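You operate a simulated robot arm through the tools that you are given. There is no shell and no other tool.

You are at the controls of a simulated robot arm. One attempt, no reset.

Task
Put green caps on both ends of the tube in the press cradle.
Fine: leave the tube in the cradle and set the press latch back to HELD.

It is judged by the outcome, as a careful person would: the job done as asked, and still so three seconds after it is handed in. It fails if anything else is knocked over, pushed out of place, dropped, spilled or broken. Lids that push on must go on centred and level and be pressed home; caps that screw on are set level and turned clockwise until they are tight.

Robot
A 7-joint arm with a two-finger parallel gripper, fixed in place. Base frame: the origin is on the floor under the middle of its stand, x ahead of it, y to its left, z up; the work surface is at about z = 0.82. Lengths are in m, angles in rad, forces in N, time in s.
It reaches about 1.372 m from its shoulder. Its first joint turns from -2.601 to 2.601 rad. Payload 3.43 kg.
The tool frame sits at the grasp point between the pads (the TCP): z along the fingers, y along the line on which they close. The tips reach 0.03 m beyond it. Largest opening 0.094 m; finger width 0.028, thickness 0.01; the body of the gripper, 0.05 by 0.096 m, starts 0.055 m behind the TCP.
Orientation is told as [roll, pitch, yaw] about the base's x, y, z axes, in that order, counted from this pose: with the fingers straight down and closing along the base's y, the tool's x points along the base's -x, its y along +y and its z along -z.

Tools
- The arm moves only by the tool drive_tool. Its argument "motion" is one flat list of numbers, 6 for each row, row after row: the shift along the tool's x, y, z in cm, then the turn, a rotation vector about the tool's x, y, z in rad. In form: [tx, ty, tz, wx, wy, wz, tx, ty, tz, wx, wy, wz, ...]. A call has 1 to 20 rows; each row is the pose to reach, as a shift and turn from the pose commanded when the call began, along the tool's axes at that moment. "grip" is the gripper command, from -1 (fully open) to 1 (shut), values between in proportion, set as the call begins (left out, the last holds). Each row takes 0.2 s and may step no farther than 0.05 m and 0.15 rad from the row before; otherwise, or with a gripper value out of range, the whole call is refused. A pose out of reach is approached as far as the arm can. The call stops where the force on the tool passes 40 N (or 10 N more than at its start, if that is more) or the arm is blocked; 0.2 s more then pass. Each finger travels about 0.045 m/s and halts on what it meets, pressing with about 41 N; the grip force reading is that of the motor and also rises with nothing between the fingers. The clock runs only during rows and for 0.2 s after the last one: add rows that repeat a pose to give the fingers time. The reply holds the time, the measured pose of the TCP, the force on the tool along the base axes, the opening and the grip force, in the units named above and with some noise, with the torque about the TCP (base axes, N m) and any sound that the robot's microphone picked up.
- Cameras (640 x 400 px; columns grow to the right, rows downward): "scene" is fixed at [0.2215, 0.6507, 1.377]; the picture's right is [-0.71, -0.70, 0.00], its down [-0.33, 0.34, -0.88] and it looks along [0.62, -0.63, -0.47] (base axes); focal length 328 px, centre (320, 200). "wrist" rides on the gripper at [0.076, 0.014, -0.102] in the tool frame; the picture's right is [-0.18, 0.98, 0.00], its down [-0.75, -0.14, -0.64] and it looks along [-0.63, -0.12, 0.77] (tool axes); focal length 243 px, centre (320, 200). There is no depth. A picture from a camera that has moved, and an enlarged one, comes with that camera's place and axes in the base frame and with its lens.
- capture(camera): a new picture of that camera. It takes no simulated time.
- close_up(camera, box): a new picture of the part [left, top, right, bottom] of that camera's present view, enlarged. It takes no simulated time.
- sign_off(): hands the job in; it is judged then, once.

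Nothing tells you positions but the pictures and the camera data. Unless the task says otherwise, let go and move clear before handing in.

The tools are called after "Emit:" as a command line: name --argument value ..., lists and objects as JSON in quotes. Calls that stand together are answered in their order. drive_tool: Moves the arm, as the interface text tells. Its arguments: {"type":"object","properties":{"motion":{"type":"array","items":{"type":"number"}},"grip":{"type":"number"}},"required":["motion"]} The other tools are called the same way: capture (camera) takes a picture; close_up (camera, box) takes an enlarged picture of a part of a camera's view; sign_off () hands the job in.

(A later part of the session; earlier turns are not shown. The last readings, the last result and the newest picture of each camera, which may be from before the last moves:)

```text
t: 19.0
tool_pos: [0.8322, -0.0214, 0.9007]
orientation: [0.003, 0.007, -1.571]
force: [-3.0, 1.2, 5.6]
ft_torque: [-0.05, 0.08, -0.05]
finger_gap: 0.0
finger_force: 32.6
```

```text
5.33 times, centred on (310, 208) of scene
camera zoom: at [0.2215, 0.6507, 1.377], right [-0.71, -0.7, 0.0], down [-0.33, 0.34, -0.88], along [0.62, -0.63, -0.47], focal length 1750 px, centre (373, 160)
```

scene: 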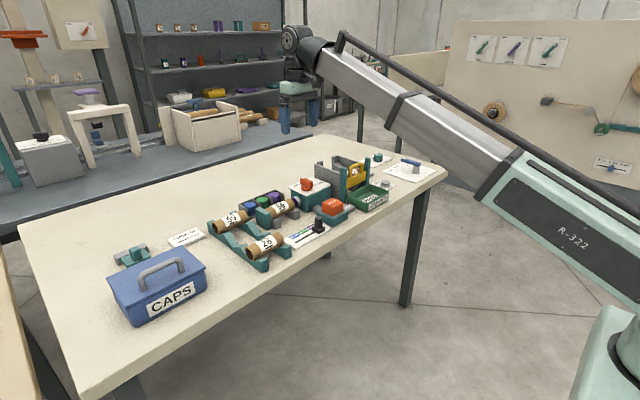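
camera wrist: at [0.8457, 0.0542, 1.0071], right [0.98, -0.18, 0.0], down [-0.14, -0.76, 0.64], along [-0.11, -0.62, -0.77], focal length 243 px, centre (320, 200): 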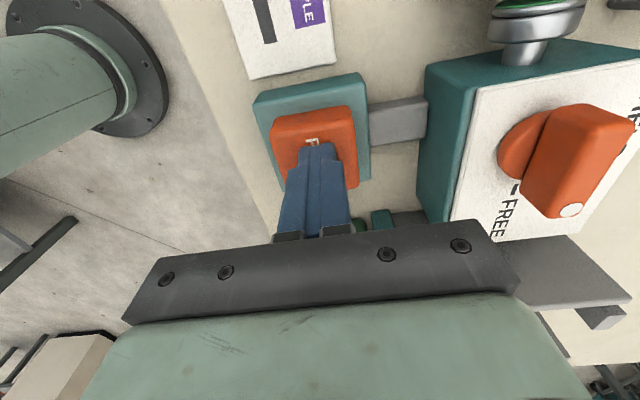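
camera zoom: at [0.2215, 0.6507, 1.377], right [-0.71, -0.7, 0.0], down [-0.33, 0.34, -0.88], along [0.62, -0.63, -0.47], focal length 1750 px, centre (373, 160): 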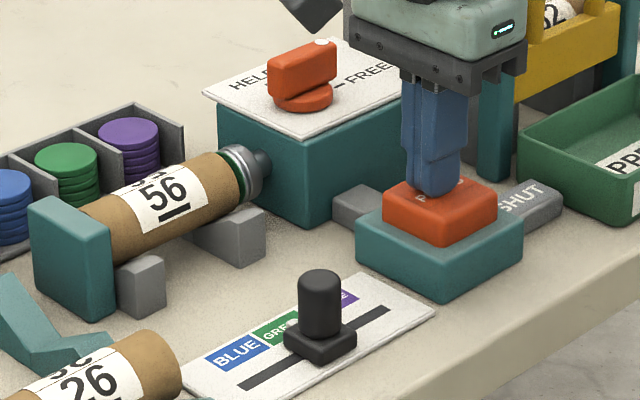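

The ram follows the button, and the cap is now at the tube mouth. I'll keep pressing down in small steps.

Emit:
drive_tool --motion '[0, 0, 0.15, 0, 0, 0, 0, 0, 0.3, 0, 0, 0, 0, 0, 0.45, 0, 0, 0, 0, 0, 0.6, 0, 0, 0, 0, 0, 0.75, 0, 0, 0, 0, 0, 0.9, 0, 0, 0, 0, 0, 0.9, 0, 0, 0]'

Emit:
close_up --camera "scene" --box '[250, 170, 370, 245]'

```text
t: 20.6
tool_pos: [0.8316, -0.0209, 0.891]
orientation: [0.005, 0.009, -1.571]
force: [5.1, -1.1, 8.7]
ft_torque: [-0.14, -0.09, 0.05]
finger_gap: 0.0001
finger_force: 33.3
heard: click
```

```text
5.33 times, centred on (310, 208) of scene
camera zoom: at [0.2215, 0.6507, 1.377], right [-0.71, -0.7, 0.0], down [-0.33, 0.34, -0.88], along [0.62, -0.63, -0.47], focal length 1750 px, centre (373, 160)
```

zoom: 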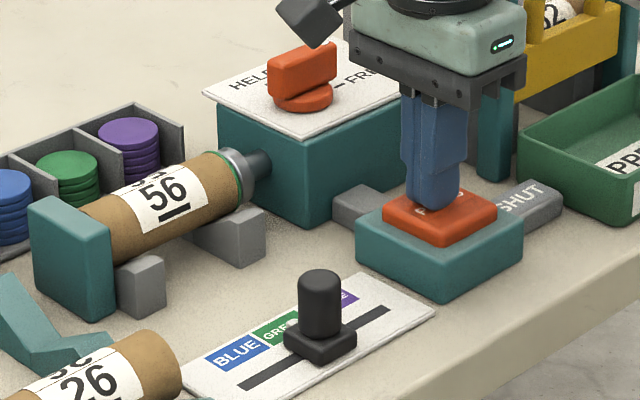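

I heard a click. I'll press slightly more to make sure the stroke is complete, watching the force.

Emit:
drive_tool --motion '[0, 0, 0.1, 0, 0, 0, 0, 0, 0.2, 0, 0, 0, 0, 0, 0.2, 0, 0, 0]'

Emit:
close_up --camera "scene" --box '[260, 175, 320, 212]'

```text
t: 21.4
tool_pos: [0.83, -0.0203, 0.8877]
orientation: [0.004, 0.008, -1.571]
force: [1.4, 0.3, 9.0]
ft_torque: [-0.11, -0.07, 0.06]
finger_gap: 0.0001
finger_force: 32.6
```

```text
10.67 times, centred on (290, 194) of scene
camera zoom: at [0.2215, 0.6507, 1.377], right [-0.71, -0.7, 0.0], down [-0.33, 0.34, -0.88], along [0.62, -0.63, -0.47], focal length 3499 px, centre (640, 269)
```

zoom: 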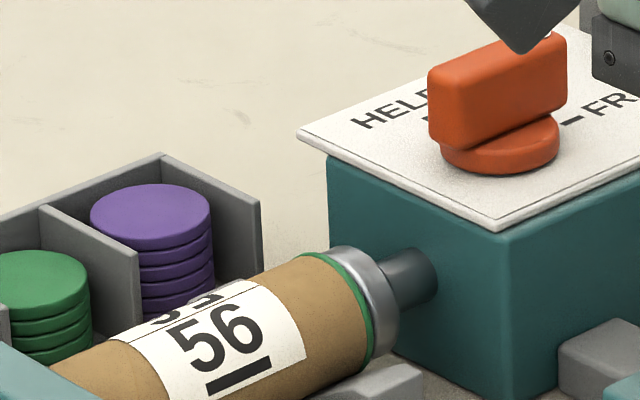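

The cap rim is flush against the tube end. I'll release the button slowly and see what the ram does.

Emit:
drive_tool --motion '[0, 0, -0.7, 0, 0, 0, 0, 0, -1.5, 0, 0, 0, 0, 0, -2.5, 0, 0, 0, 0, 0, -4.5, 0, 0, 0, 0, 0, -8, 0, 0, 0, 0, 0, -12, 0, 0, 0]'

Emit:
capture --camera "wrist"

Emit:
close_up --camera "scene" --box '[240, 160, 360, 235]'

Emit:
close_up --camera "scene" --box '[260, 175, 320, 212]'

```text
t: 22.8
tool_pos: [0.8297, -0.0213, 1.011]
orientation: [0.002, 0.008, -1.572]
force: [0.3, 0.2, 0.2]
ft_torque: [-0.02, 0.02, 0.0]
finger_gap: 0.0
finger_force: 33.4
```

```text
taken
camera wrist: at [0.8439, 0.054, 1.1129], right [0.98, -0.18, 0.0], down [-0.14, -0.76, 0.64], along [-0.12, -0.63, -0.77], focal length 243 px, centre (320, 200)
```

wrist: 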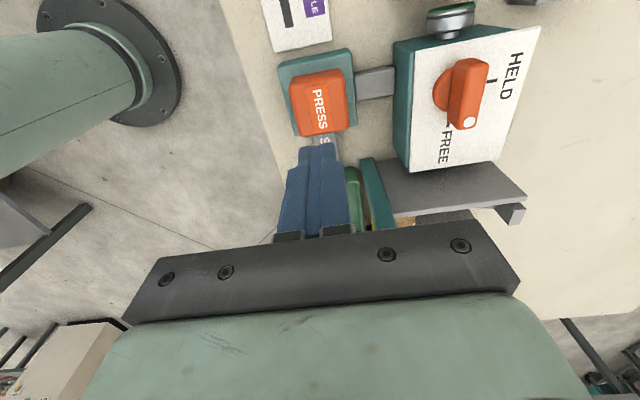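

```text
5.33 times, centred on (300, 198) of scene
camera zoom: at [0.2215, 0.6507, 1.377], right [-0.71, -0.7, 0.0], down [-0.33, 0.34, -0.88], along [0.62, -0.63, -0.47], focal length 1750 px, centre (427, 213)
```

zoom: 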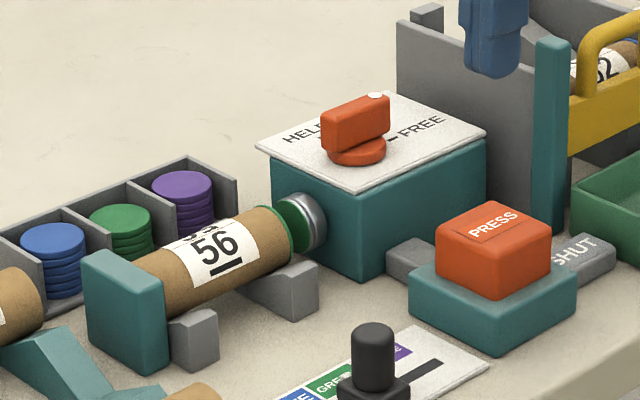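

```text
10.67 times, centred on (290, 194) of scene
camera zoom: at [0.2215, 0.6507, 1.377], right [-0.71, -0.7, 0.0], down [-0.33, 0.34, -0.88], along [0.62, -0.63, -0.47], focal length 3499 px, centre (640, 269)
```

zoom: 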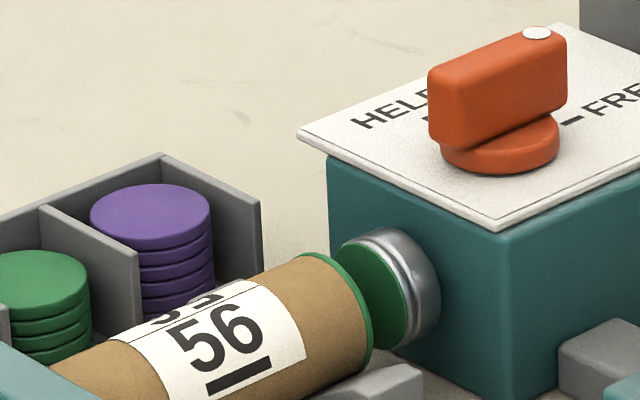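

The first green cap is on, and the ram has retracted with another green cap loaded. Now I'll position over the tube to pick it up and turn it end for end.

Emit:
drive_tool --motion '[2.9, 3.0, -1, 0, 0, 0, 5.9, 6.0, -2, 0, 0, 0, 8.8, 9.0, -3, 0, 0, 0, 11.8, 11.9, -3, 0, 0, 0, 11.8, 11.9, -3, 0, 0, 0]' --grip -0.17

Emit:
capture --camera "wrist"

Emit:
close_up --camera "wrist" --box '[220, 40, 420, 165]'

Emit:
close_up --camera "scene" --box '[220, 140, 340, 215]'

```text
t: 24.0
tool_pos: [0.9488, 0.0946, 1.0384]
orientation: [0.004, 0.006, -1.571]
force: [-0.8, -0.5, -0.2]
ft_torque: [-0.02, 0.02, 0.02]
finger_gap: 0.0547
finger_force: 0.0
```

```text
taken
camera wrist: at [0.9632, 0.1696, 1.1412], right [0.98, -0.18, 0.0], down [-0.14, -0.76, 0.64], along [-0.12, -0.63, -0.77], focal length 243 px, centre (320, 200)
```

wrist: 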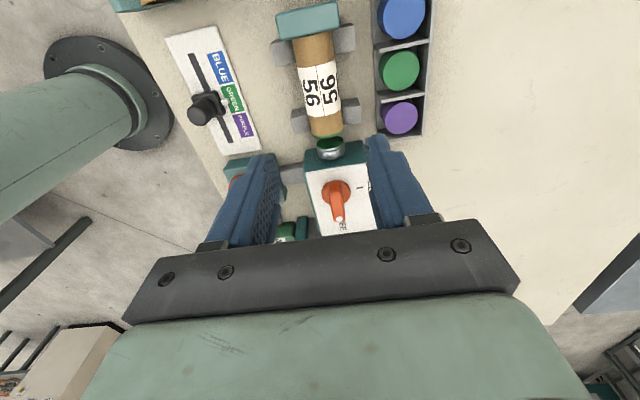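

```text
3.20 times, centred on (320, 102) of wrist
camera zoom: at [0.9632, 0.1696, 1.1412], right [0.98, -0.18, 0.0], down [-0.14, -0.76, 0.64], along [-0.12, -0.63, -0.77], focal length 776 px, centre (320, 512)
```

zoom: 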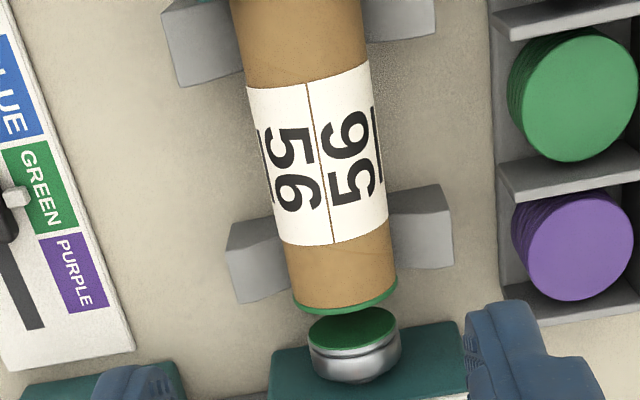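

```text
5.33 times, centred on (280, 178) of scene
camera zoom: at [0.2215, 0.6507, 1.377], right [-0.71, -0.7, 0.0], down [-0.33, 0.34, -0.88], along [0.62, -0.63, -0.47], focal length 1750 px, centre (533, 320)
```

zoom: 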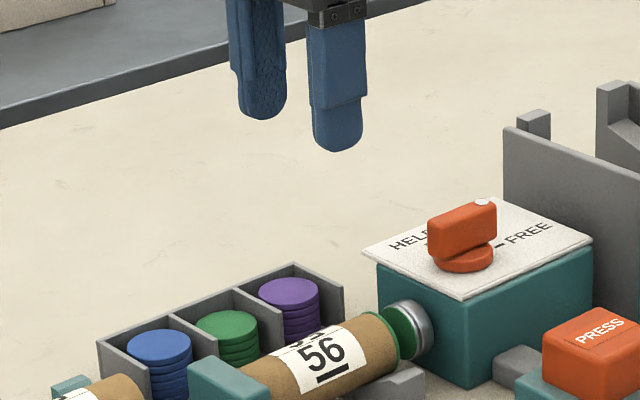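

Tube 56 is centred at x≈0.948, y≈0.0975, with the axis at z≈0.857, and the gap between the V-blocks is clear there. I'll lower the open fingers to just above the tube and check alignment.

Emit:
drive_tool --motion '[0.29, -0.06, 4, 0, 0, 0, 0.29, -0.06, 8, 0, 0, 0, 0.29, -0.06, 12, 0, 0, 0, 0.29, -0.06, 12, 0, 0, 0]'

Emit:
capture --camera "wrist"

Emit:
close_up --camera "scene" --box '[230, 150, 350, 225]'

```text
t: 25.0
tool_pos: [0.9468, 0.0996, 0.9189]
orientation: [0.003, 0.006, -1.57]
force: [0.0, -0.7, -0.4]
ft_torque: [-0.02, -0.01, 0.03]
finger_gap: 0.0551
finger_force: 0.1
```

```text
taken
camera wrist: at [0.9624, 0.1747, 1.0206], right [0.98, -0.18, 0.0], down [-0.14, -0.76, 0.64], along [-0.11, -0.63, -0.77], focal length 243 px, centre (320, 200)
```

wrist: 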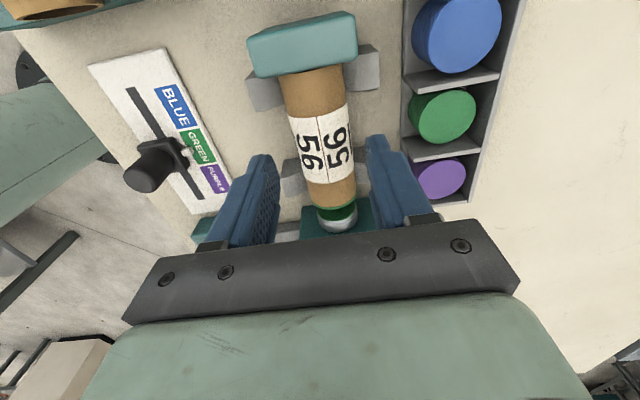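

```text
5.33 times, centred on (290, 188) of scene
camera zoom: at [0.2215, 0.6507, 1.377], right [-0.71, -0.7, 0.0], down [-0.33, 0.34, -0.88], along [0.62, -0.63, -0.47], focal length 1750 px, centre (480, 267)
```

zoom: 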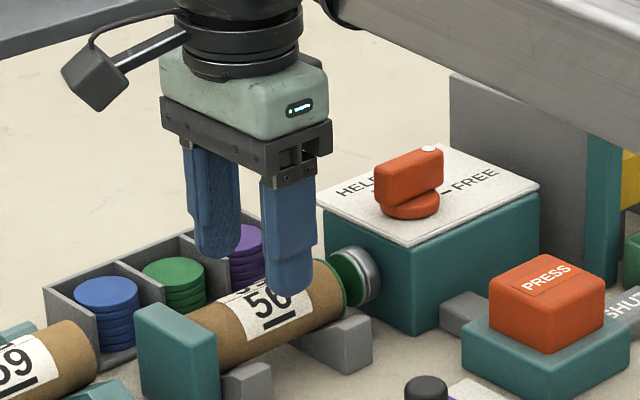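

The alignment looks good. I'll lower around the tube to grip height.

Emit:
drive_tool --motion '[0, 0.1, 2.5, 0, 0, 0, 0, 0.1, 4.2, 0, 0, 0, 0, 0.1, 5.3, 0, 0, 0, 0, 0.1, 5.3, 0, 0, 0]'

Emit:
capture --camera "wrist"

Emit:
close_up --camera "scene" --box '[230, 150, 350, 225]'

```text
t: 26.0
tool_pos: [0.9496, 0.1011, 0.8662]
orientation: [0.003, 0.006, -1.571]
force: [0.0, 0.5, -0.1]
ft_torque: [-0.01, 0.02, 0.0]
finger_gap: 0.0551
finger_force: 0.1
```

```text
taken
camera wrist: at [0.9641, 0.1754, 0.9681], right [0.98, -0.18, 0.0], down [-0.14, -0.76, 0.64], along [-0.12, -0.63, -0.77], focal length 243 px, centre (320, 200)
```

wrist: 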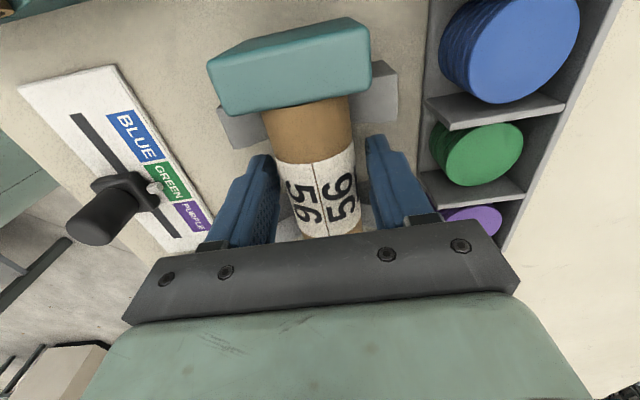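

```text
5.33 times, centred on (290, 188) of scene
camera zoom: at [0.2215, 0.6507, 1.377], right [-0.71, -0.7, 0.0], down [-0.33, 0.34, -0.88], along [0.62, -0.63, -0.47], focal length 1750 px, centre (480, 267)
```

zoom: 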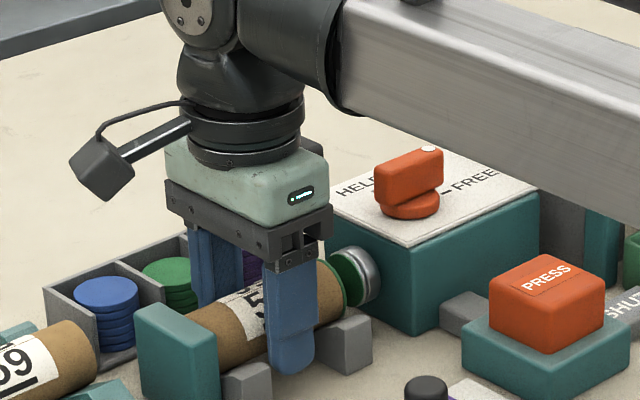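

The fingers straddle the tube. I'll shift about 3.5 mm towards -y so the grip is at the tube's middle, then close.

Emit:
drive_tool --motion '[-0.35, 0, 0, 0, 0, 0, -0.35, 0, 0, 0, 0, 0]'

Emit:
drive_tool --motion '[0, 0, 0, 0, 0, 0, 0, 0, 0, 0, 0, 0, 0, 0, 0, 0, 0, 0]' --grip 1

Emit:
close_up --camera "scene" --box '[230, 150, 350, 225]'

Emit:
capture --camera "wrist"

```text
t: 26.6
tool_pos: [0.9504, 0.0972, 0.8659]
orientation: [0.004, 0.006, -1.569]
force: [0.2, 0.2, -0.2]
ft_torque: [-0.01, 0.02, 0.01]
finger_gap: 0.055
finger_force: 0.1
```

```text
t: 27.4
tool_pos: [0.9497, 0.0968, 0.8659]
orientation: [0.003, 0.008, -1.571]
force: [0.5, 0.5, 0.1]
ft_torque: [-0.02, 0.04, 0.02]
finger_gap: 0.0392
finger_force: 41.4
```

```text
5.33 times, centred on (290, 188) of scene
camera zoom: at [0.2215, 0.6507, 1.377], right [-0.71, -0.7, 0.0], down [-0.33, 0.34, -0.88], along [0.62, -0.63, -0.47], focal length 1750 px, centre (480, 267)
```

zoom: 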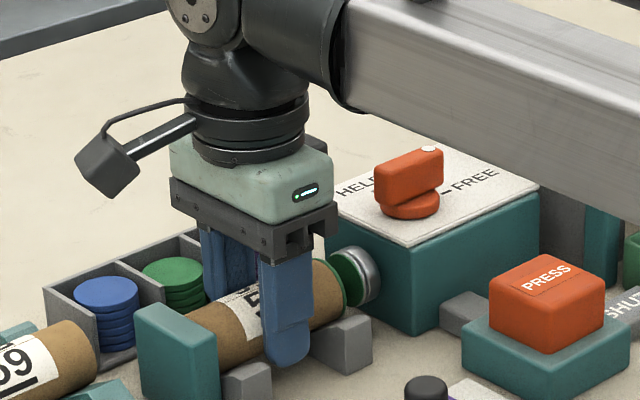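

```text
taken
camera wrist: at [0.9644, 0.1719, 0.9684], right [0.98, -0.18, 0.0], down [-0.14, -0.76, 0.64], along [-0.12, -0.63, -0.77], focal length 243 px, centre (320, 200)
```

wrist: 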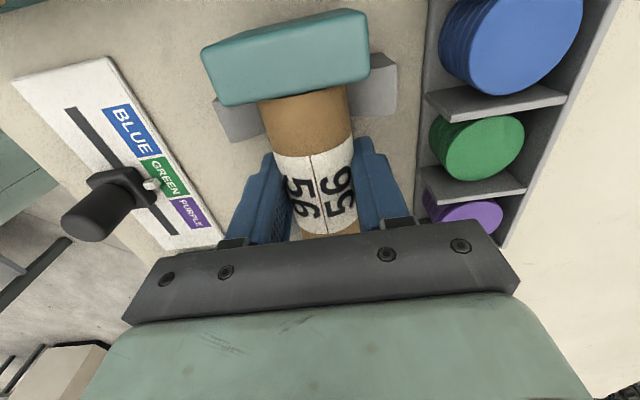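

The tube is held, 39 mm across. I'll lift it straight up.

Emit:
drive_tool --motion '[0, 0, -1.5, 0, 0, 0, 0, 0, -4, 0, 0, 0, 0, 0, -8, 0, 0, 0, 0, 0, -12, 0, 0, 0, 0, 0, -12, 0, 0, 0]'

Emit:
capture --camera "scene"

Emit:
capture --camera "wrist"

```text
t: 28.6
tool_pos: [0.9483, 0.0962, 0.9855]
orientation: [0.003, 0.009, -1.57]
force: [-0.2, 0.4, -0.3]
ft_torque: [0.0, 0.03, -0.01]
finger_gap: 0.0392
finger_force: 41.0
```

```text
taken
```

scene: 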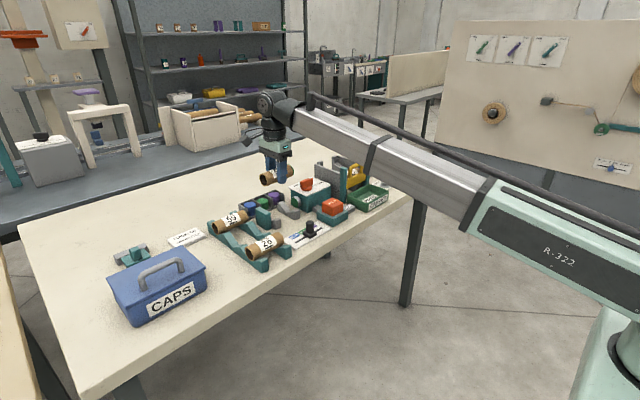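

```text
taken
camera wrist: at [0.9631, 0.1712, 1.0889], right [0.98, -0.18, 0.0], down [-0.14, -0.76, 0.64], along [-0.12, -0.63, -0.77], focal length 243 px, centre (320, 200)
```

wrist: 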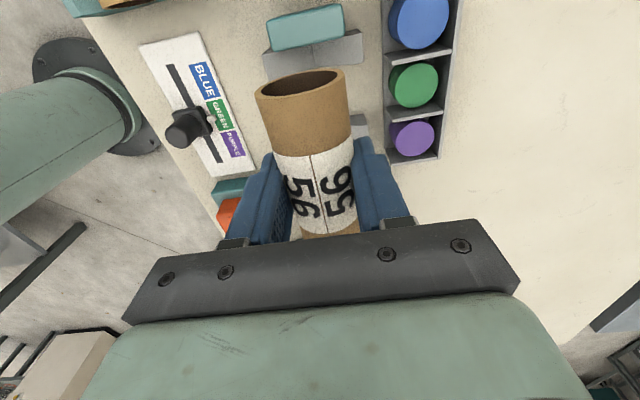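

The +y end is open, as expected, and the tube is centred in the grip. I'll rotate it 180° in two half-turns at this height.

Emit:
drive_tool --motion '[0, 0, 0, 0, 0, -0.143, 0, 0, 0, 0, 0, -0.286, 0, 0, 0, 0, 0, -0.428, 0, 0, 0, 0, 0, -0.571, 0, 0, 0, 0, 0, -0.714, 0, 0, 0, 0, 0, -0.857, 0, 0, 0, 0, 0, -1.0, 0, 0, 0, 0, 0, -1.142, 0, 0, 0, 0, 0, -1.285, 0, 0, 0, 0, 0, -1.428, 0, 0, 0, 0, 0, -1.571]'

Emit:
drive_tool --motion '[0, 0, 0, 0, 0, -0.143, 0, 0, 0, 0, 0, -0.286, 0, 0, 0, 0, 0, -0.428, 0, 0, 0, 0, 0, -0.571, 0, 0, 0, 0, 0, -0.714, 0, 0, 0, 0, 0, -0.857, 0, 0, 0, 0, 0, -1.0, 0, 0, 0, 0, 0, -1.142, 0, 0, 0, 0, 0, -1.285, 0, 0, 0, 0, 0, -1.428, 0, 0, 0, 0, 0, -1.571, 0, 0, 0, 0, 0, -1.571]'

Emit:
capture --camera "scene"

Emit:
capture --camera "wrist"

```text
t: 31.0
tool_pos: [0.95, 0.095, 0.9868]
orientation: [0.007, -0.004, 0.004]
force: [-0.5, -0.3, -0.1]
ft_torque: [-0.01, -0.02, 0.0]
finger_gap: 0.0385
finger_force: 40.7
```

```text
t: 33.6
tool_pos: [0.9513, 0.0953, 0.9861]
orientation: [-0.004, -0.007, 1.571]
force: [0.1, 0.0, -1.2]
ft_torque: [-0.02, 0.01, -0.01]
finger_gap: 0.0386
finger_force: 40.7
```

```text
taken
```

scene: 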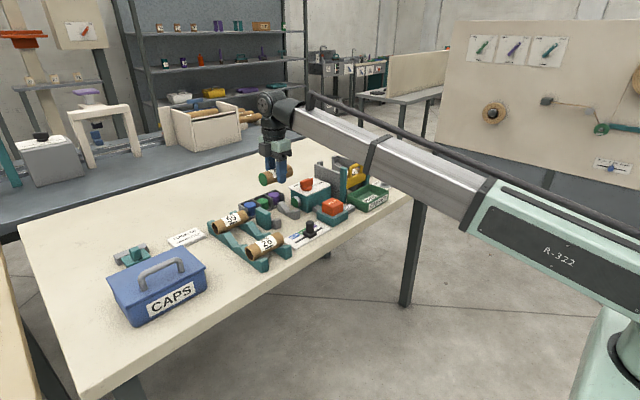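

```text
taken
camera wrist: at [0.9365, 0.0184, 1.0884], right [-0.98, 0.18, 0.0], down [0.14, 0.75, 0.65], along [0.12, 0.64, -0.76], focal length 243 px, centre (320, 200)
```

wrist: 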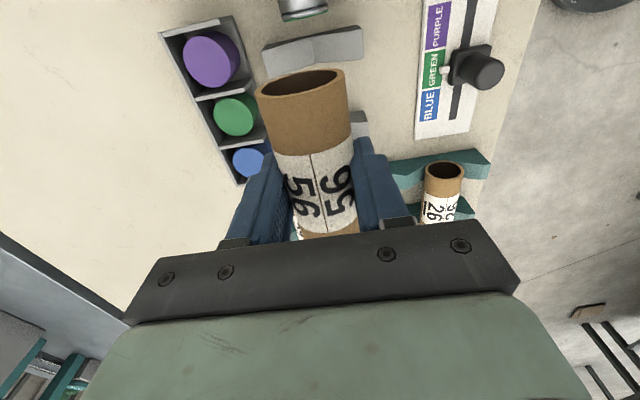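

The tube is turned around, with the green cap facing the stop and the open end facing the ram. I'll shift a little for clearance at the stop and lower most of the way.

Emit:
drive_tool --motion '[0.28, 0.1, 0, 0, 0, 0, 0.28, 0.1, 4, 0, 0, 0, 0.28, 0.1, 7.5, 0, 0, 0, 0.28, 0.1, 9.5, 0, 0, 0, 0.28, 0.1, 9.5, 0, 0, 0]'

Emit:
capture --camera "wrist"

Emit:
close_up --camera "scene" --box '[230, 150, 350, 225]'

```text
t: 34.8
tool_pos: [0.9468, 0.095, 0.8918]
orientation: [-0.003, -0.008, 1.57]
force: [-0.8, -0.4, -0.7]
ft_torque: [0.01, -0.01, 0.03]
finger_gap: 0.0385
finger_force: 41.0
```

```text
taken
camera wrist: at [0.9331, 0.017, 0.9928], right [-0.98, 0.18, 0.0], down [0.14, 0.75, 0.65], along [0.12, 0.64, -0.76], focal length 243 px, centre (320, 200)
```

wrist: 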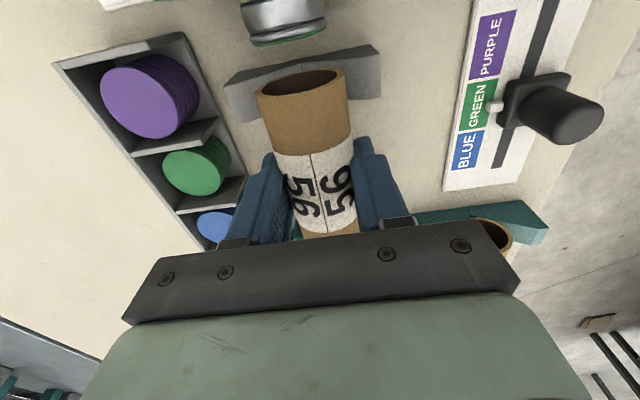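

```text
5.33 times, centred on (290, 188) of scene
camera zoom: at [0.2215, 0.6507, 1.377], right [-0.71, -0.7, 0.0], down [-0.33, 0.34, -0.88], along [0.62, -0.63, -0.47], focal length 1750 px, centre (480, 267)
```

zoom: 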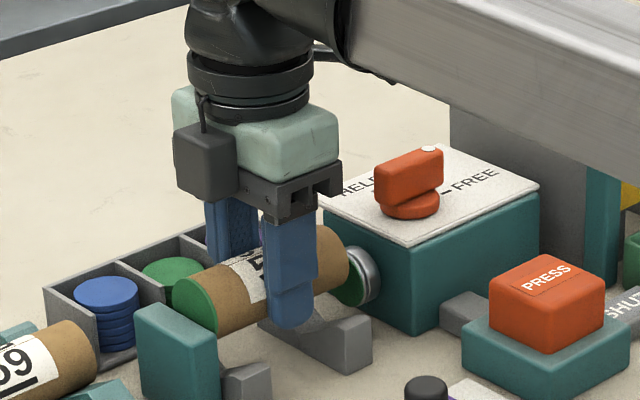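

The cradle looks well lined up. The pose readings are a bit noisy, so I'll hold still and take a second one.

Emit:
drive_tool --motion '[0, 0, 0, 0, 0, 0]'

Emit:
drive_tool --motion '[0, 0, 0, 0, 0, 0]'

Emit:
drive_tool --motion '[0, 0, 0, 0, 0, 0]'

Emit:
close_up --camera "wrist" --box '[220, 20, 400, 132]'

```text
t: 35.2
tool_pos: [0.9476, 0.0941, 0.8917]
orientation: [-0.003, -0.007, 1.57]
force: [0.8, 0.2, 0.0]
ft_torque: [-0.04, -0.02, 0.03]
finger_gap: 0.0387
finger_force: 40.8
```

```text
t: 35.6
tool_pos: [0.9477, 0.0947, 0.8909]
orientation: [-0.004, -0.008, 1.571]
force: [-0.4, 0.2, 0.0]
ft_torque: [-0.01, 0.0, -0.01]
finger_gap: 0.0386
finger_force: 41.5
```

```text
t: 36.0
tool_pos: [0.9467, 0.0952, 0.8904]
orientation: [-0.002, -0.007, 1.572]
force: [0.0, -0.7, -1.2]
ft_torque: [-0.01, -0.03, 0.03]
finger_gap: 0.0386
finger_force: 41.3
```

```text
3.56 times, centred on (310, 76) of wrist
camera zoom: at [0.9331, 0.017, 0.993], right [-0.98, 0.18, 0.0], down [0.14, 0.75, 0.65], along [0.12, 0.64, -0.76], focal length 863 px, centre (356, 641)
```

zoom: 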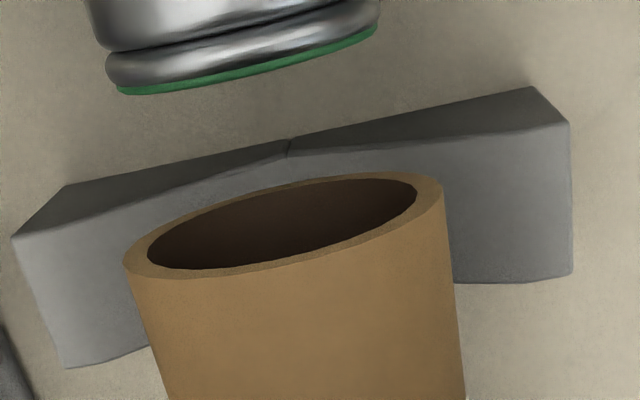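

The true TCP is about (0.947, 0.094) and the cradle centreline is at x≈0.9495. I'll apply a small correction for offset and tilt, then lower the last 2.4 cm slowly.

Emit:
drive_tool --motion '[0.15, -0.22, 0, -0.003, 0.0075, 0, 0.15, -0.22, 0.8, -0.003, 0.0075, 0, 0.15, -0.22, 1.5, -0.003, 0.0075, 0, 0.15, -0.22, 2.0, -0.003, 0.0075, 0, 0.15, -0.22, 2.3, -0.003, 0.0075, 0, 0.15, -0.22, 2.3, -0.003, 0.0075, 0]'

Emit:
capture --camera "wrist"

Emit:
close_up --camera "scene" --box '[230, 150, 350, 225]'

```text
t: 37.4
tool_pos: [0.9503, 0.0919, 0.8692]
orientation: [0.0, -0.001, 1.57]
force: [-1.0, -0.6, 2.2]
ft_torque: [-0.08, 0.04, -0.03]
finger_gap: 0.0382
finger_force: 41.6
```

```text
taken
camera wrist: at [0.938, 0.0163, 0.9703], right [-0.98, 0.18, 0.0], down [0.14, 0.75, 0.64], along [0.12, 0.63, -0.77], focal length 243 px, centre (320, 200)
```

wrist: 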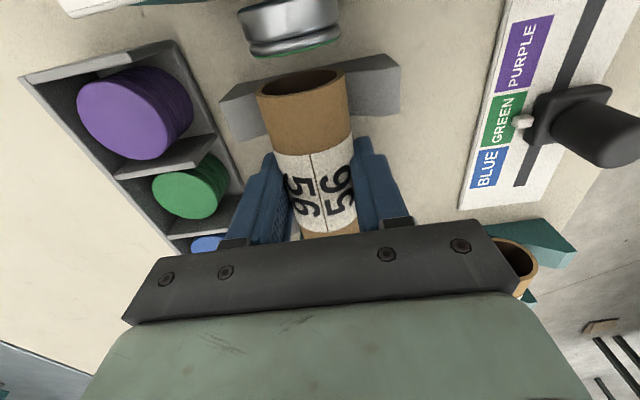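

```text
5.33 times, centred on (290, 188) of scene
camera zoom: at [0.2215, 0.6507, 1.377], right [-0.71, -0.7, 0.0], down [-0.33, 0.34, -0.88], along [0.62, -0.63, -0.47], focal length 1750 px, centre (480, 267)
```

zoom: 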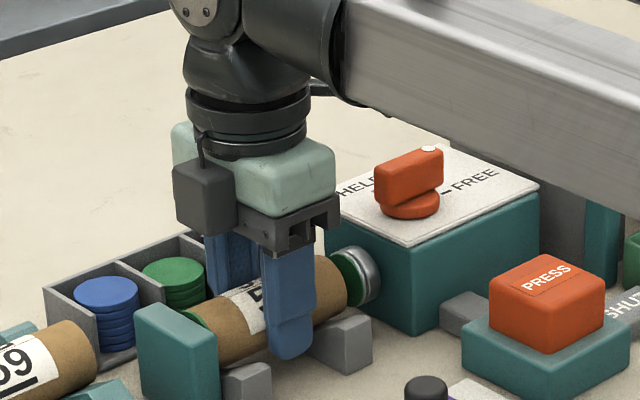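

There's light contact at z≈0.869. I'll lower gently a few more millimetres to seat the tube.

Emit:
drive_tool --motion '[0, 0, 0.1, 0, 0, 0, 0, 0, 0.2, 0, 0, 0, 0, 0, 0.25, 0, 0, 0, 0, 0, 0.25, 0, 0, 0]'

Emit:
close_up --camera "scene" --box '[240, 170, 320, 220]'

Emit:
close_up --camera "wrist" --box '[210, 0, 410, 125]'

```text
t: 38.4
tool_pos: [0.9511, 0.0922, 0.867]
orientation: [-0.003, 0.0, 1.57]
force: [-5.6, 2.8, 26.0]
ft_torque: [-0.54, -0.14, -0.15]
finger_gap: 0.0383
finger_force: 41.0
```

```text
8.00 times, centred on (280, 195) of scene
camera zoom: at [0.2215, 0.6507, 1.377], right [-0.71, -0.7, 0.0], down [-0.33, 0.34, -0.88], along [0.62, -0.63, -0.47], focal length 2624 px, centre (640, 240)
```

zoom: 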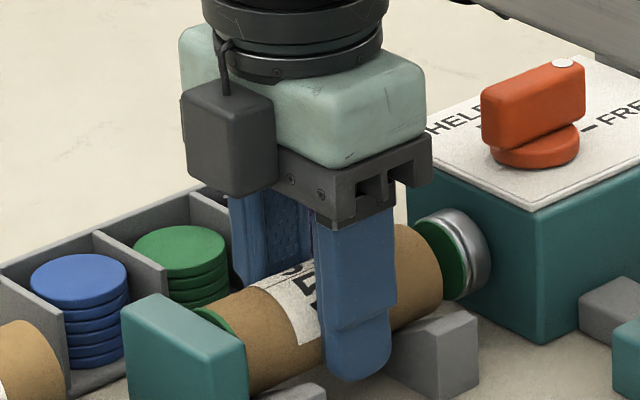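

```text
3.20 times, centred on (310, 62) of wrist
camera zoom: at [0.9372, 0.0158, 0.9693], right [-0.98, 0.18, 0.0], down [0.14, 0.75, 0.64], along [0.12, 0.63, -0.77], focal length 776 px, centre (352, 640)
```

zoom: 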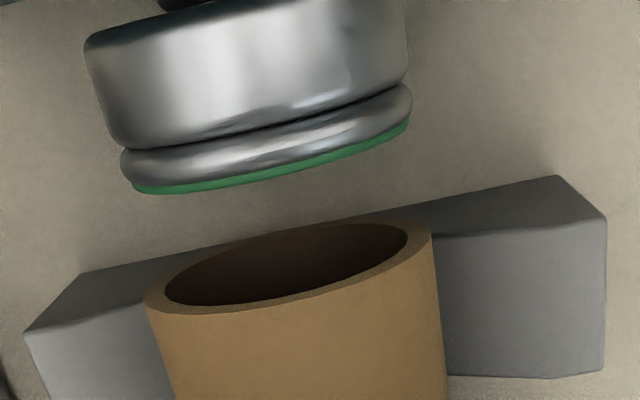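

The tube is seated on the V-blocks with 26 N down-force. I'll relieve that slightly, then open the fingers to release.

Emit:
drive_tool --motion '[0, 0, -0.15, 0, 0, 0, 0, 0, -0.15, 0, 0, 0]'

Emit:
drive_tool --motion '[0, 0, 0, 0, 0, 0, 0, 0, 0, 0, 0, 0, 0, 0, 0, 0, 0, 0]' --grip -0.17

Emit:
capture --camera "wrist"

Emit:
close_up --camera "scene" --box '[240, 170, 320, 220]'

```text
t: 39.0
tool_pos: [0.9513, 0.0916, 0.8661]
orientation: [0.001, -0.001, 1.57]
force: [-8.1, 1.2, 9.1]
ft_torque: [-0.22, 0.14, -0.17]
finger_gap: 0.0384
finger_force: 41.2
```

```text
t: 39.8
tool_pos: [0.9518, 0.0917, 0.8668]
orientation: [-0.003, 0.0, 1.571]
force: [-0.2, -0.7, -0.1]
ft_torque: [0.0, -0.01, 0.0]
finger_gap: 0.055
finger_force: 0.0
```

```text
taken
camera wrist: at [0.9383, 0.0159, 0.9695], right [-0.98, 0.18, 0.0], down [0.14, 0.75, 0.64], along [0.12, 0.63, -0.77], focal length 243 px, centre (320, 200)
```

wrist: 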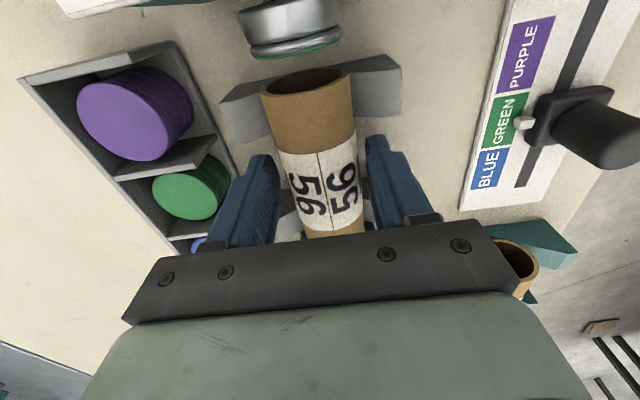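

```text
8.00 times, centred on (280, 195) of scene
camera zoom: at [0.2215, 0.6507, 1.377], right [-0.71, -0.7, 0.0], down [-0.33, 0.34, -0.88], along [0.62, -0.63, -0.47], focal length 2624 px, centre (640, 240)
```

zoom: 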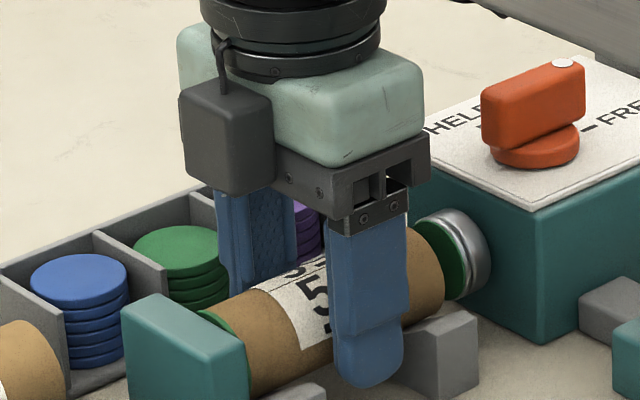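

The tube is resting in the cradle. I'll lift straight up and check.

Emit:
drive_tool --motion '[0, 0, -3, 0, 0, 0, 0, 0, -7, 0, 0, 0, 0, 0, -11, 0, 0, 0, 0, 0, -15, 0, 0, 0]'

Emit:
capture --camera "wrist"

Emit:
close_up --camera "wrist" --box '[220, 40, 420, 165]'

Emit:
close_up --camera "scene" --box '[240, 170, 320, 220]'

```text
t: 40.8
tool_pos: [0.9527, 0.091, 1.0174]
orientation: [0.001, 0.001, 1.572]
force: [0.4, 0.8, -0.6]
ft_torque: [0.05, 0.01, -0.03]
finger_gap: 0.0551
finger_force: 0.0
```

```text
taken
camera wrist: at [0.9381, 0.0155, 1.1189], right [-0.98, 0.18, 0.0], down [0.14, 0.75, 0.64], along [0.12, 0.63, -0.77], focal length 243 px, centre (320, 200)
```

wrist: 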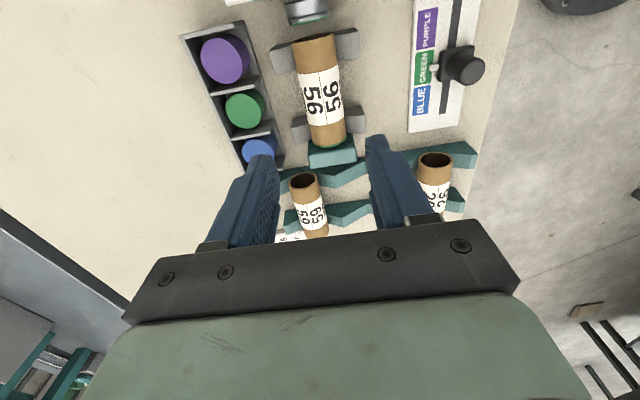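

```text
3.20 times, centred on (320, 102) of wrist
camera zoom: at [0.9381, 0.0155, 1.1189], right [-0.98, 0.18, 0.0], down [0.14, 0.75, 0.64], along [0.12, 0.63, -0.77], focal length 776 px, centre (320, 512)
```

zoom: 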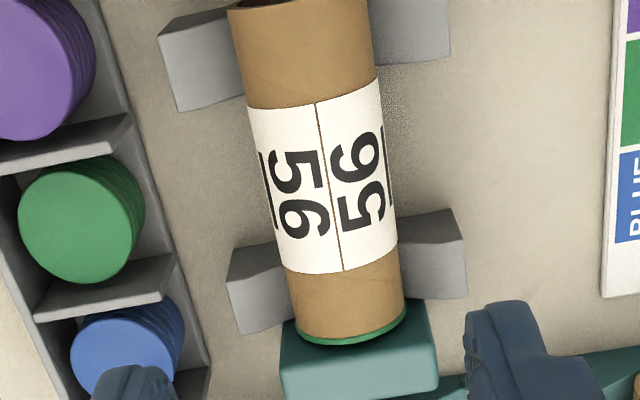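

```text
8.00 times, centred on (280, 195) of scene
camera zoom: at [0.2215, 0.6507, 1.377], right [-0.71, -0.7, 0.0], down [-0.33, 0.34, -0.88], along [0.62, -0.63, -0.47], focal length 2624 px, centre (640, 240)
```

zoom: 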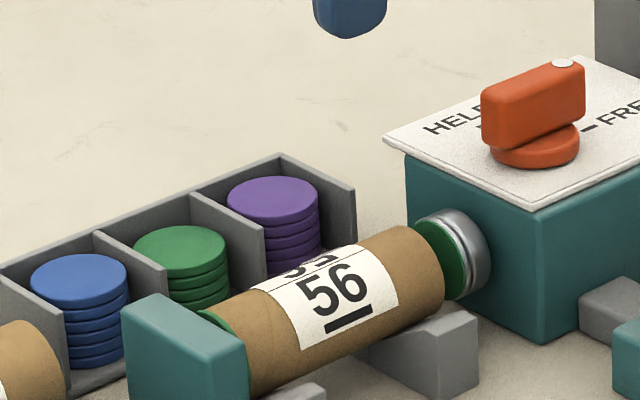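

The tube sits squarely in the cradle with its capped end near the stop and its open end facing the loaded green cap. I'll go back over PRESS with the fingers closed, unwinding the wrist to yaw 0 on the way.

Emit:
drive_tool --motion '[1.0, 1.1, 0, 0, 0, 0.143, 2.0, 2.2, 0, 0, 0, 0.286, 3.0, 3.3, 0, 0, 0, 0.428, 4.1, 4.4, 0, 0, 0, 0.571, 5.1, 5.5, 0, 0, 0, 0.714, 6.1, 6.6, 0, 0, 0, 0.857, 7.1, 7.7, 0, 0, 0, 1.0, 8.1, 8.8, 0, 0, 0, 1.142, 9.1, 9.9, 0, 0, 0, 1.285, 10.2, 11.0, 0, 0, 0, 1.428, 11.2, 12.1, 0, 0, 0, 1.571, 11.2, 12.1, 0, 0, 0, 1.571]' --grip 1

Emit:
capture --camera "wrist"

Emit:
close_up --camera "scene" --box '[250, 140, 410, 255]'

```text
t: 43.4
tool_pos: [0.8317, -0.0199, 1.0179]
orientation: [0.0, -0.003, -0.002]
force: [0.0, -0.7, -0.5]
ft_torque: [-0.03, -0.01, 0.0]
finger_gap: 0.0002
finger_force: 33.1
```

```text
taken
camera wrist: at [0.7557, -0.0053, 1.1199], right [0.19, 0.98, 0.0], down [0.75, -0.14, 0.64], along [0.63, -0.12, -0.77], focal length 243 px, centre (320, 200)
```

wrist: 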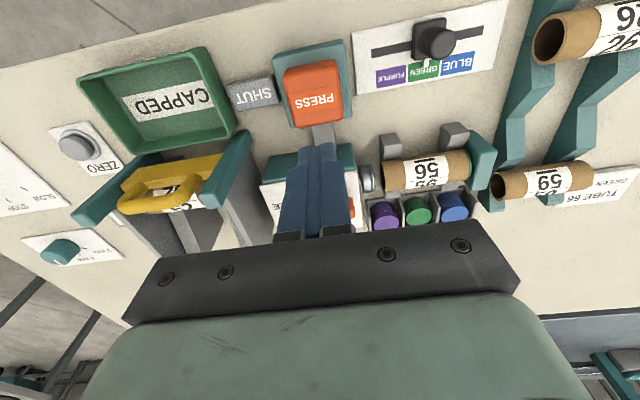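

```text
3.48 times, centred on (330, 198) of scene
camera zoom: at [0.2215, 0.6507, 1.377], right [-0.71, -0.7, 0.0], down [-0.33, 0.34, -0.88], along [0.62, -0.63, -0.47], focal length 1141 px, centre (285, 209)
```

zoom: 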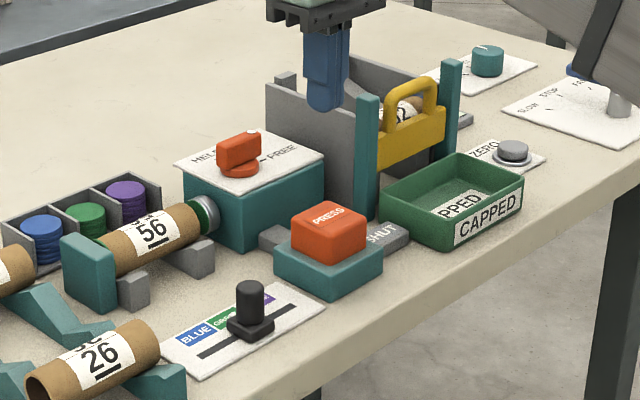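

The fingertips are over the button centre. I'll press again, going down slowly through the stroke.

Emit:
drive_tool --motion '[0, -0.2, 4, 0, 0, 0, 0, -0.3, 8, 0, 0, 0, 0, -0.3, 9.8, 0, 0, 0, 0, -0.3, 10.5, 0, 0, 0, 0, -0.3, 11.0, 0, 0, 0, 0, -0.3, 11.3, 0, 0, 0, 0, -0.3, 11.5, 0, 0, 0, 0, -0.3, 11.7, 0, 0, 0, 0, -0.3, 11.9, 0, 0, 0]'

Emit:
close_up --camera "scene" --box '[240, 165, 360, 240]'

```text
t: 45.4
tool_pos: [0.8304, -0.0226, 0.8984]
orientation: [0.001, -0.004, 0.0]
force: [0.4, -2.3, 6.3]
ft_torque: [-0.03, 0.05, 0.0]
finger_gap: 0.0
finger_force: 33.0
```

```text
5.33 times, centred on (300, 202) of scene
camera zoom: at [0.2215, 0.6507, 1.377], right [-0.71, -0.7, 0.0], down [-0.33, 0.34, -0.88], along [0.62, -0.63, -0.47], focal length 1750 px, centre (427, 187)
```

zoom: 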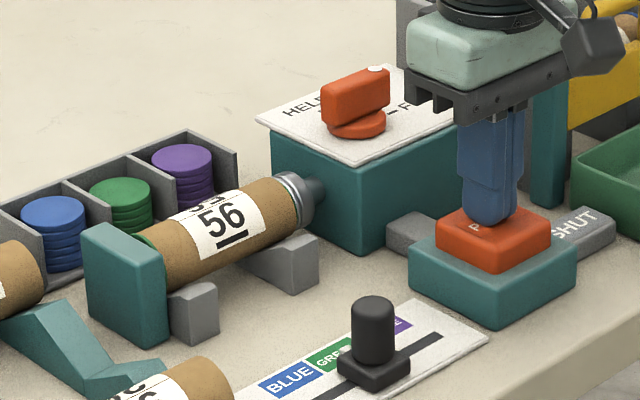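

The ram has met the open end and is entering it. I'll continue the stroke until I hear the click.

Emit:
drive_tool --motion '[0, 0, 0.2, 0, 0, 0, 0, 0, 0.4, 0, 0, 0, 0, 0, 0.6, 0, 0, 0, 0, 0, 0.8, 0, 0, 0, 0, 0, 1.0, 0, 0, 0, 0, 0, 1.0, 0, 0, 0]'

Emit:
close_up --camera "scene" --box '[240, 165, 360, 240]'

```text
t: 46.8
tool_pos: [0.8301, -0.0239, 0.8886]
orientation: [0.0, 0.001, -0.001]
force: [-3.8, 2.7, 9.1]
ft_torque: [0.07, 0.17, 0.07]
finger_gap: 0.0
finger_force: 32.3
heard: click
```

```text
5.33 times, centred on (300, 202) of scene
camera zoom: at [0.2215, 0.6507, 1.377], right [-0.71, -0.7, 0.0], down [-0.33, 0.34, -0.88], along [0.62, -0.63, -0.47], focal length 1750 px, centre (427, 187)
```

zoom: 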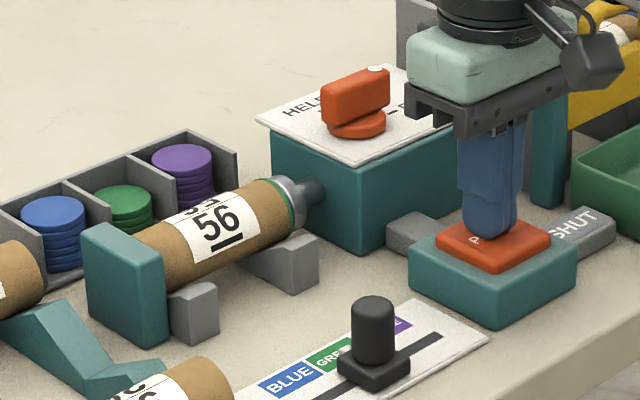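

It clicked. I'll give the same small extra push as before, then release slowly.

Emit:
drive_tool --motion '[0, 0, 0.1, 0, 0, 0, 0, 0, 0.1, 0, 0, 0]'

Emit:
drive_tool --motion '[0, 0, -0.7, 0, 0, 0, 0, 0, -1.5, 0, 0, 0, 0, 0, -2.5, 0, 0, 0, 0, 0, -4.5, 0, 0, 0, 0, 0, -8, 0, 0, 0, 0, 0, -12.5, 0, 0, 0, 0, 0, -14.5, 0, 0, 0]'

Emit:
capture --camera "wrist"

Emit:
close_up --camera "scene" --box '[240, 165, 320, 215]'

Emit:
close_up --camera "scene" --box '[240, 165, 360, 240]'

```text
t: 47.4
tool_pos: [0.831, -0.0223, 0.8879]
orientation: [0.0, 0.001, 0.0]
force: [-4.1, -2.1, 9.1]
ft_torque: [0.0, 0.23, 0.07]
finger_gap: 0.0001
finger_force: 33.1
```

```text
t: 49.0
tool_pos: [0.8322, -0.0231, 1.034]
orientation: [0.0, -0.001, 0.0]
force: [1.1, -0.1, 0.3]
ft_torque: [-0.01, 0.01, 0.0]
finger_gap: 0.0
finger_force: 32.9
```

```text
taken
camera wrist: at [0.7562, -0.0095, 1.1357], right [0.18, 0.98, 0.0], down [0.75, -0.14, 0.64], along [0.63, -0.12, -0.77], focal length 243 px, centre (320, 200)
```

wrist: 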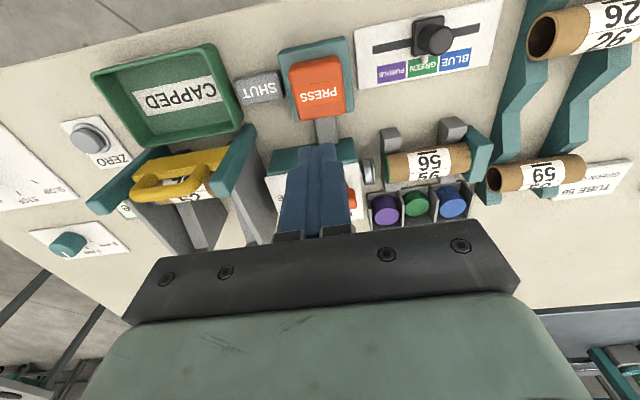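

```text
8.00 times, centred on (280, 190) of scene
camera zoom: at [0.2215, 0.6507, 1.377], right [-0.71, -0.7, 0.0], down [-0.33, 0.34, -0.88], along [0.62, -0.63, -0.47], focal length 2624 px, centre (640, 280)
```

zoom: 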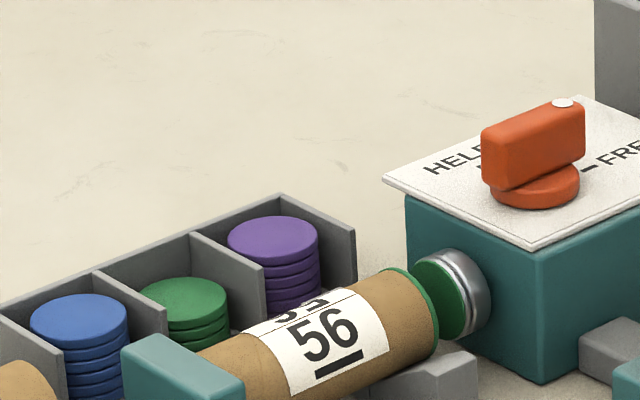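

```text
5.33 times, centred on (300, 202) of scene
camera zoom: at [0.2215, 0.6507, 1.377], right [-0.71, -0.7, 0.0], down [-0.33, 0.34, -0.88], along [0.62, -0.63, -0.47], focal length 1750 px, centre (427, 187)
```

zoom: 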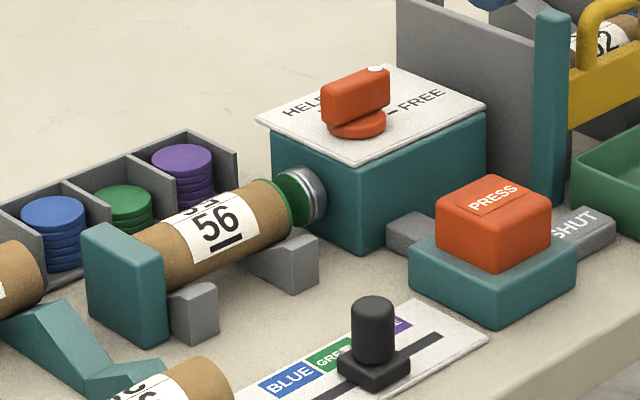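

Both green caps look home, and the ram is back. Now I'll move over the latch with yaw -90° to return it to HELD. I worked out the pivot as about (0.9487, -0.0256) from the first turn.

Emit:
drive_tool --motion '[-1.06, 0, 0, 0, 0, 0.143, -2.12, 0, 0, 0, 0, 0.286, -3.18, -0.1, 0, 0, 0, 0.428, -4.24, -0.1, 0, 0, 0, 0.571, -5.3, -0.1, 0, 0, 0, 0.714, -6.36, -0.1, 0, 0, 0, 0.857, -7.42, -0.2, 0, 0, 0, 1.0, -8.48, -0.2, 0, 0, 0, 1.142, -9.54, -0.2, 0, 0, 0, 1.285, -10.6, -0.25, 0, 0, 0, 1.428, -11.65, -0.25, 0, 0, 0, 1.571, -11.65, -0.25, 0, 0, 0, 1.571]' --grip 0.1

Emit:
capture --camera "wrist"

Emit:
close_up --camera "wrist" --box '[220, 0, 420, 160]'

```text
t: 51.6
tool_pos: [0.9471, -0.0252, 1.0337]
orientation: [0.002, 0.0, -1.572]
force: [-0.7, -0.7, 0.2]
ft_torque: [0.02, 0.0, -0.01]
finger_gap: 0.0423
finger_force: 0.1
```

```text
taken
camera wrist: at [0.9623, 0.0502, 1.1349], right [0.98, -0.19, 0.0], down [-0.14, -0.75, 0.64], along [-0.12, -0.63, -0.77], focal length 243 px, centre (320, 200)
```

wrist: 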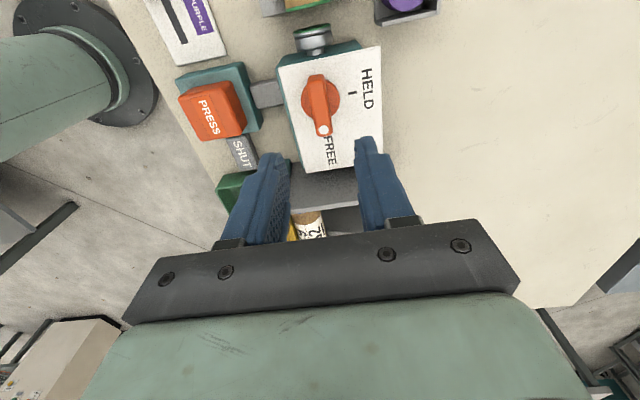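

```text
2.50 times, centred on (320, 80) of wrist
camera zoom: at [0.9623, 0.0502, 1.1349], right [0.98, -0.19, 0.0], down [-0.14, -0.75, 0.64], along [-0.12, -0.63, -0.77], focal length 606 px, centre (320, 500)
```

zoom: 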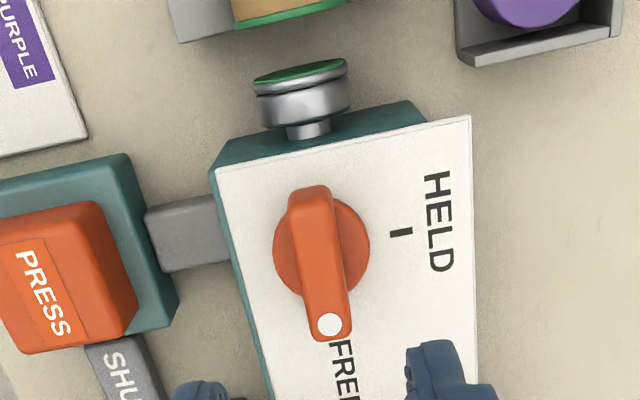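

The latch still points to FREE. I'll lower over the handle at the pivot.

Emit:
drive_tool --motion '[0, 0.05, 4, 0, 0, 0, 0, 0.05, 8, 0, 0, 0, 0, 0.05, 9.5, 0, 0, 0, 0, 0.05, 9.5, 0, 0, 0]'

Emit:
capture --camera "wrist"

Emit:
close_up --camera "scene" --box '[260, 140, 360, 210]'

```text
t: 52.6
tool_pos: [0.9491, -0.0235, 0.9373]
orientation: [0.001, 0.001, -1.571]
force: [-0.3, -0.2, -0.3]
ft_torque: [0.01, 0.0, 0.04]
finger_gap: 0.0421
finger_force: 0.1
```

```text
taken
camera wrist: at [0.9633, 0.0517, 1.04], right [0.98, -0.18, 0.0], down [-0.14, -0.75, 0.64], along [-0.12, -0.63, -0.77], focal length 243 px, centre (320, 200)
```

wrist: 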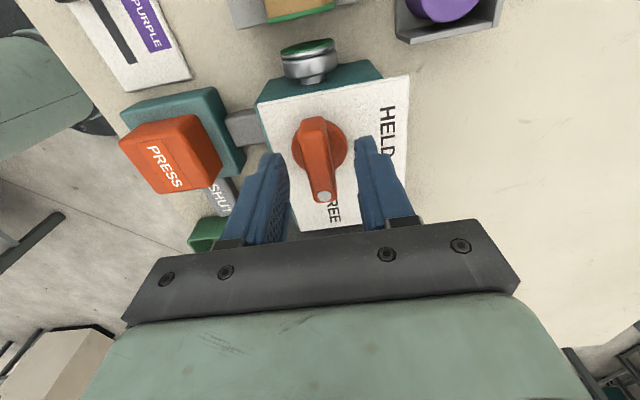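

```text
5.71 times, centred on (310, 175) of scene
camera zoom: at [0.2215, 0.6507, 1.377], right [-0.71, -0.7, 0.0], down [-0.33, 0.34, -0.88], along [0.62, -0.63, -0.47], focal length 1874 px, centre (377, 343)
```

zoom: 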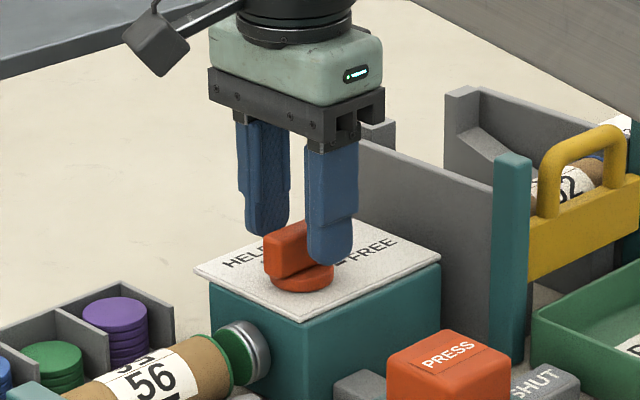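

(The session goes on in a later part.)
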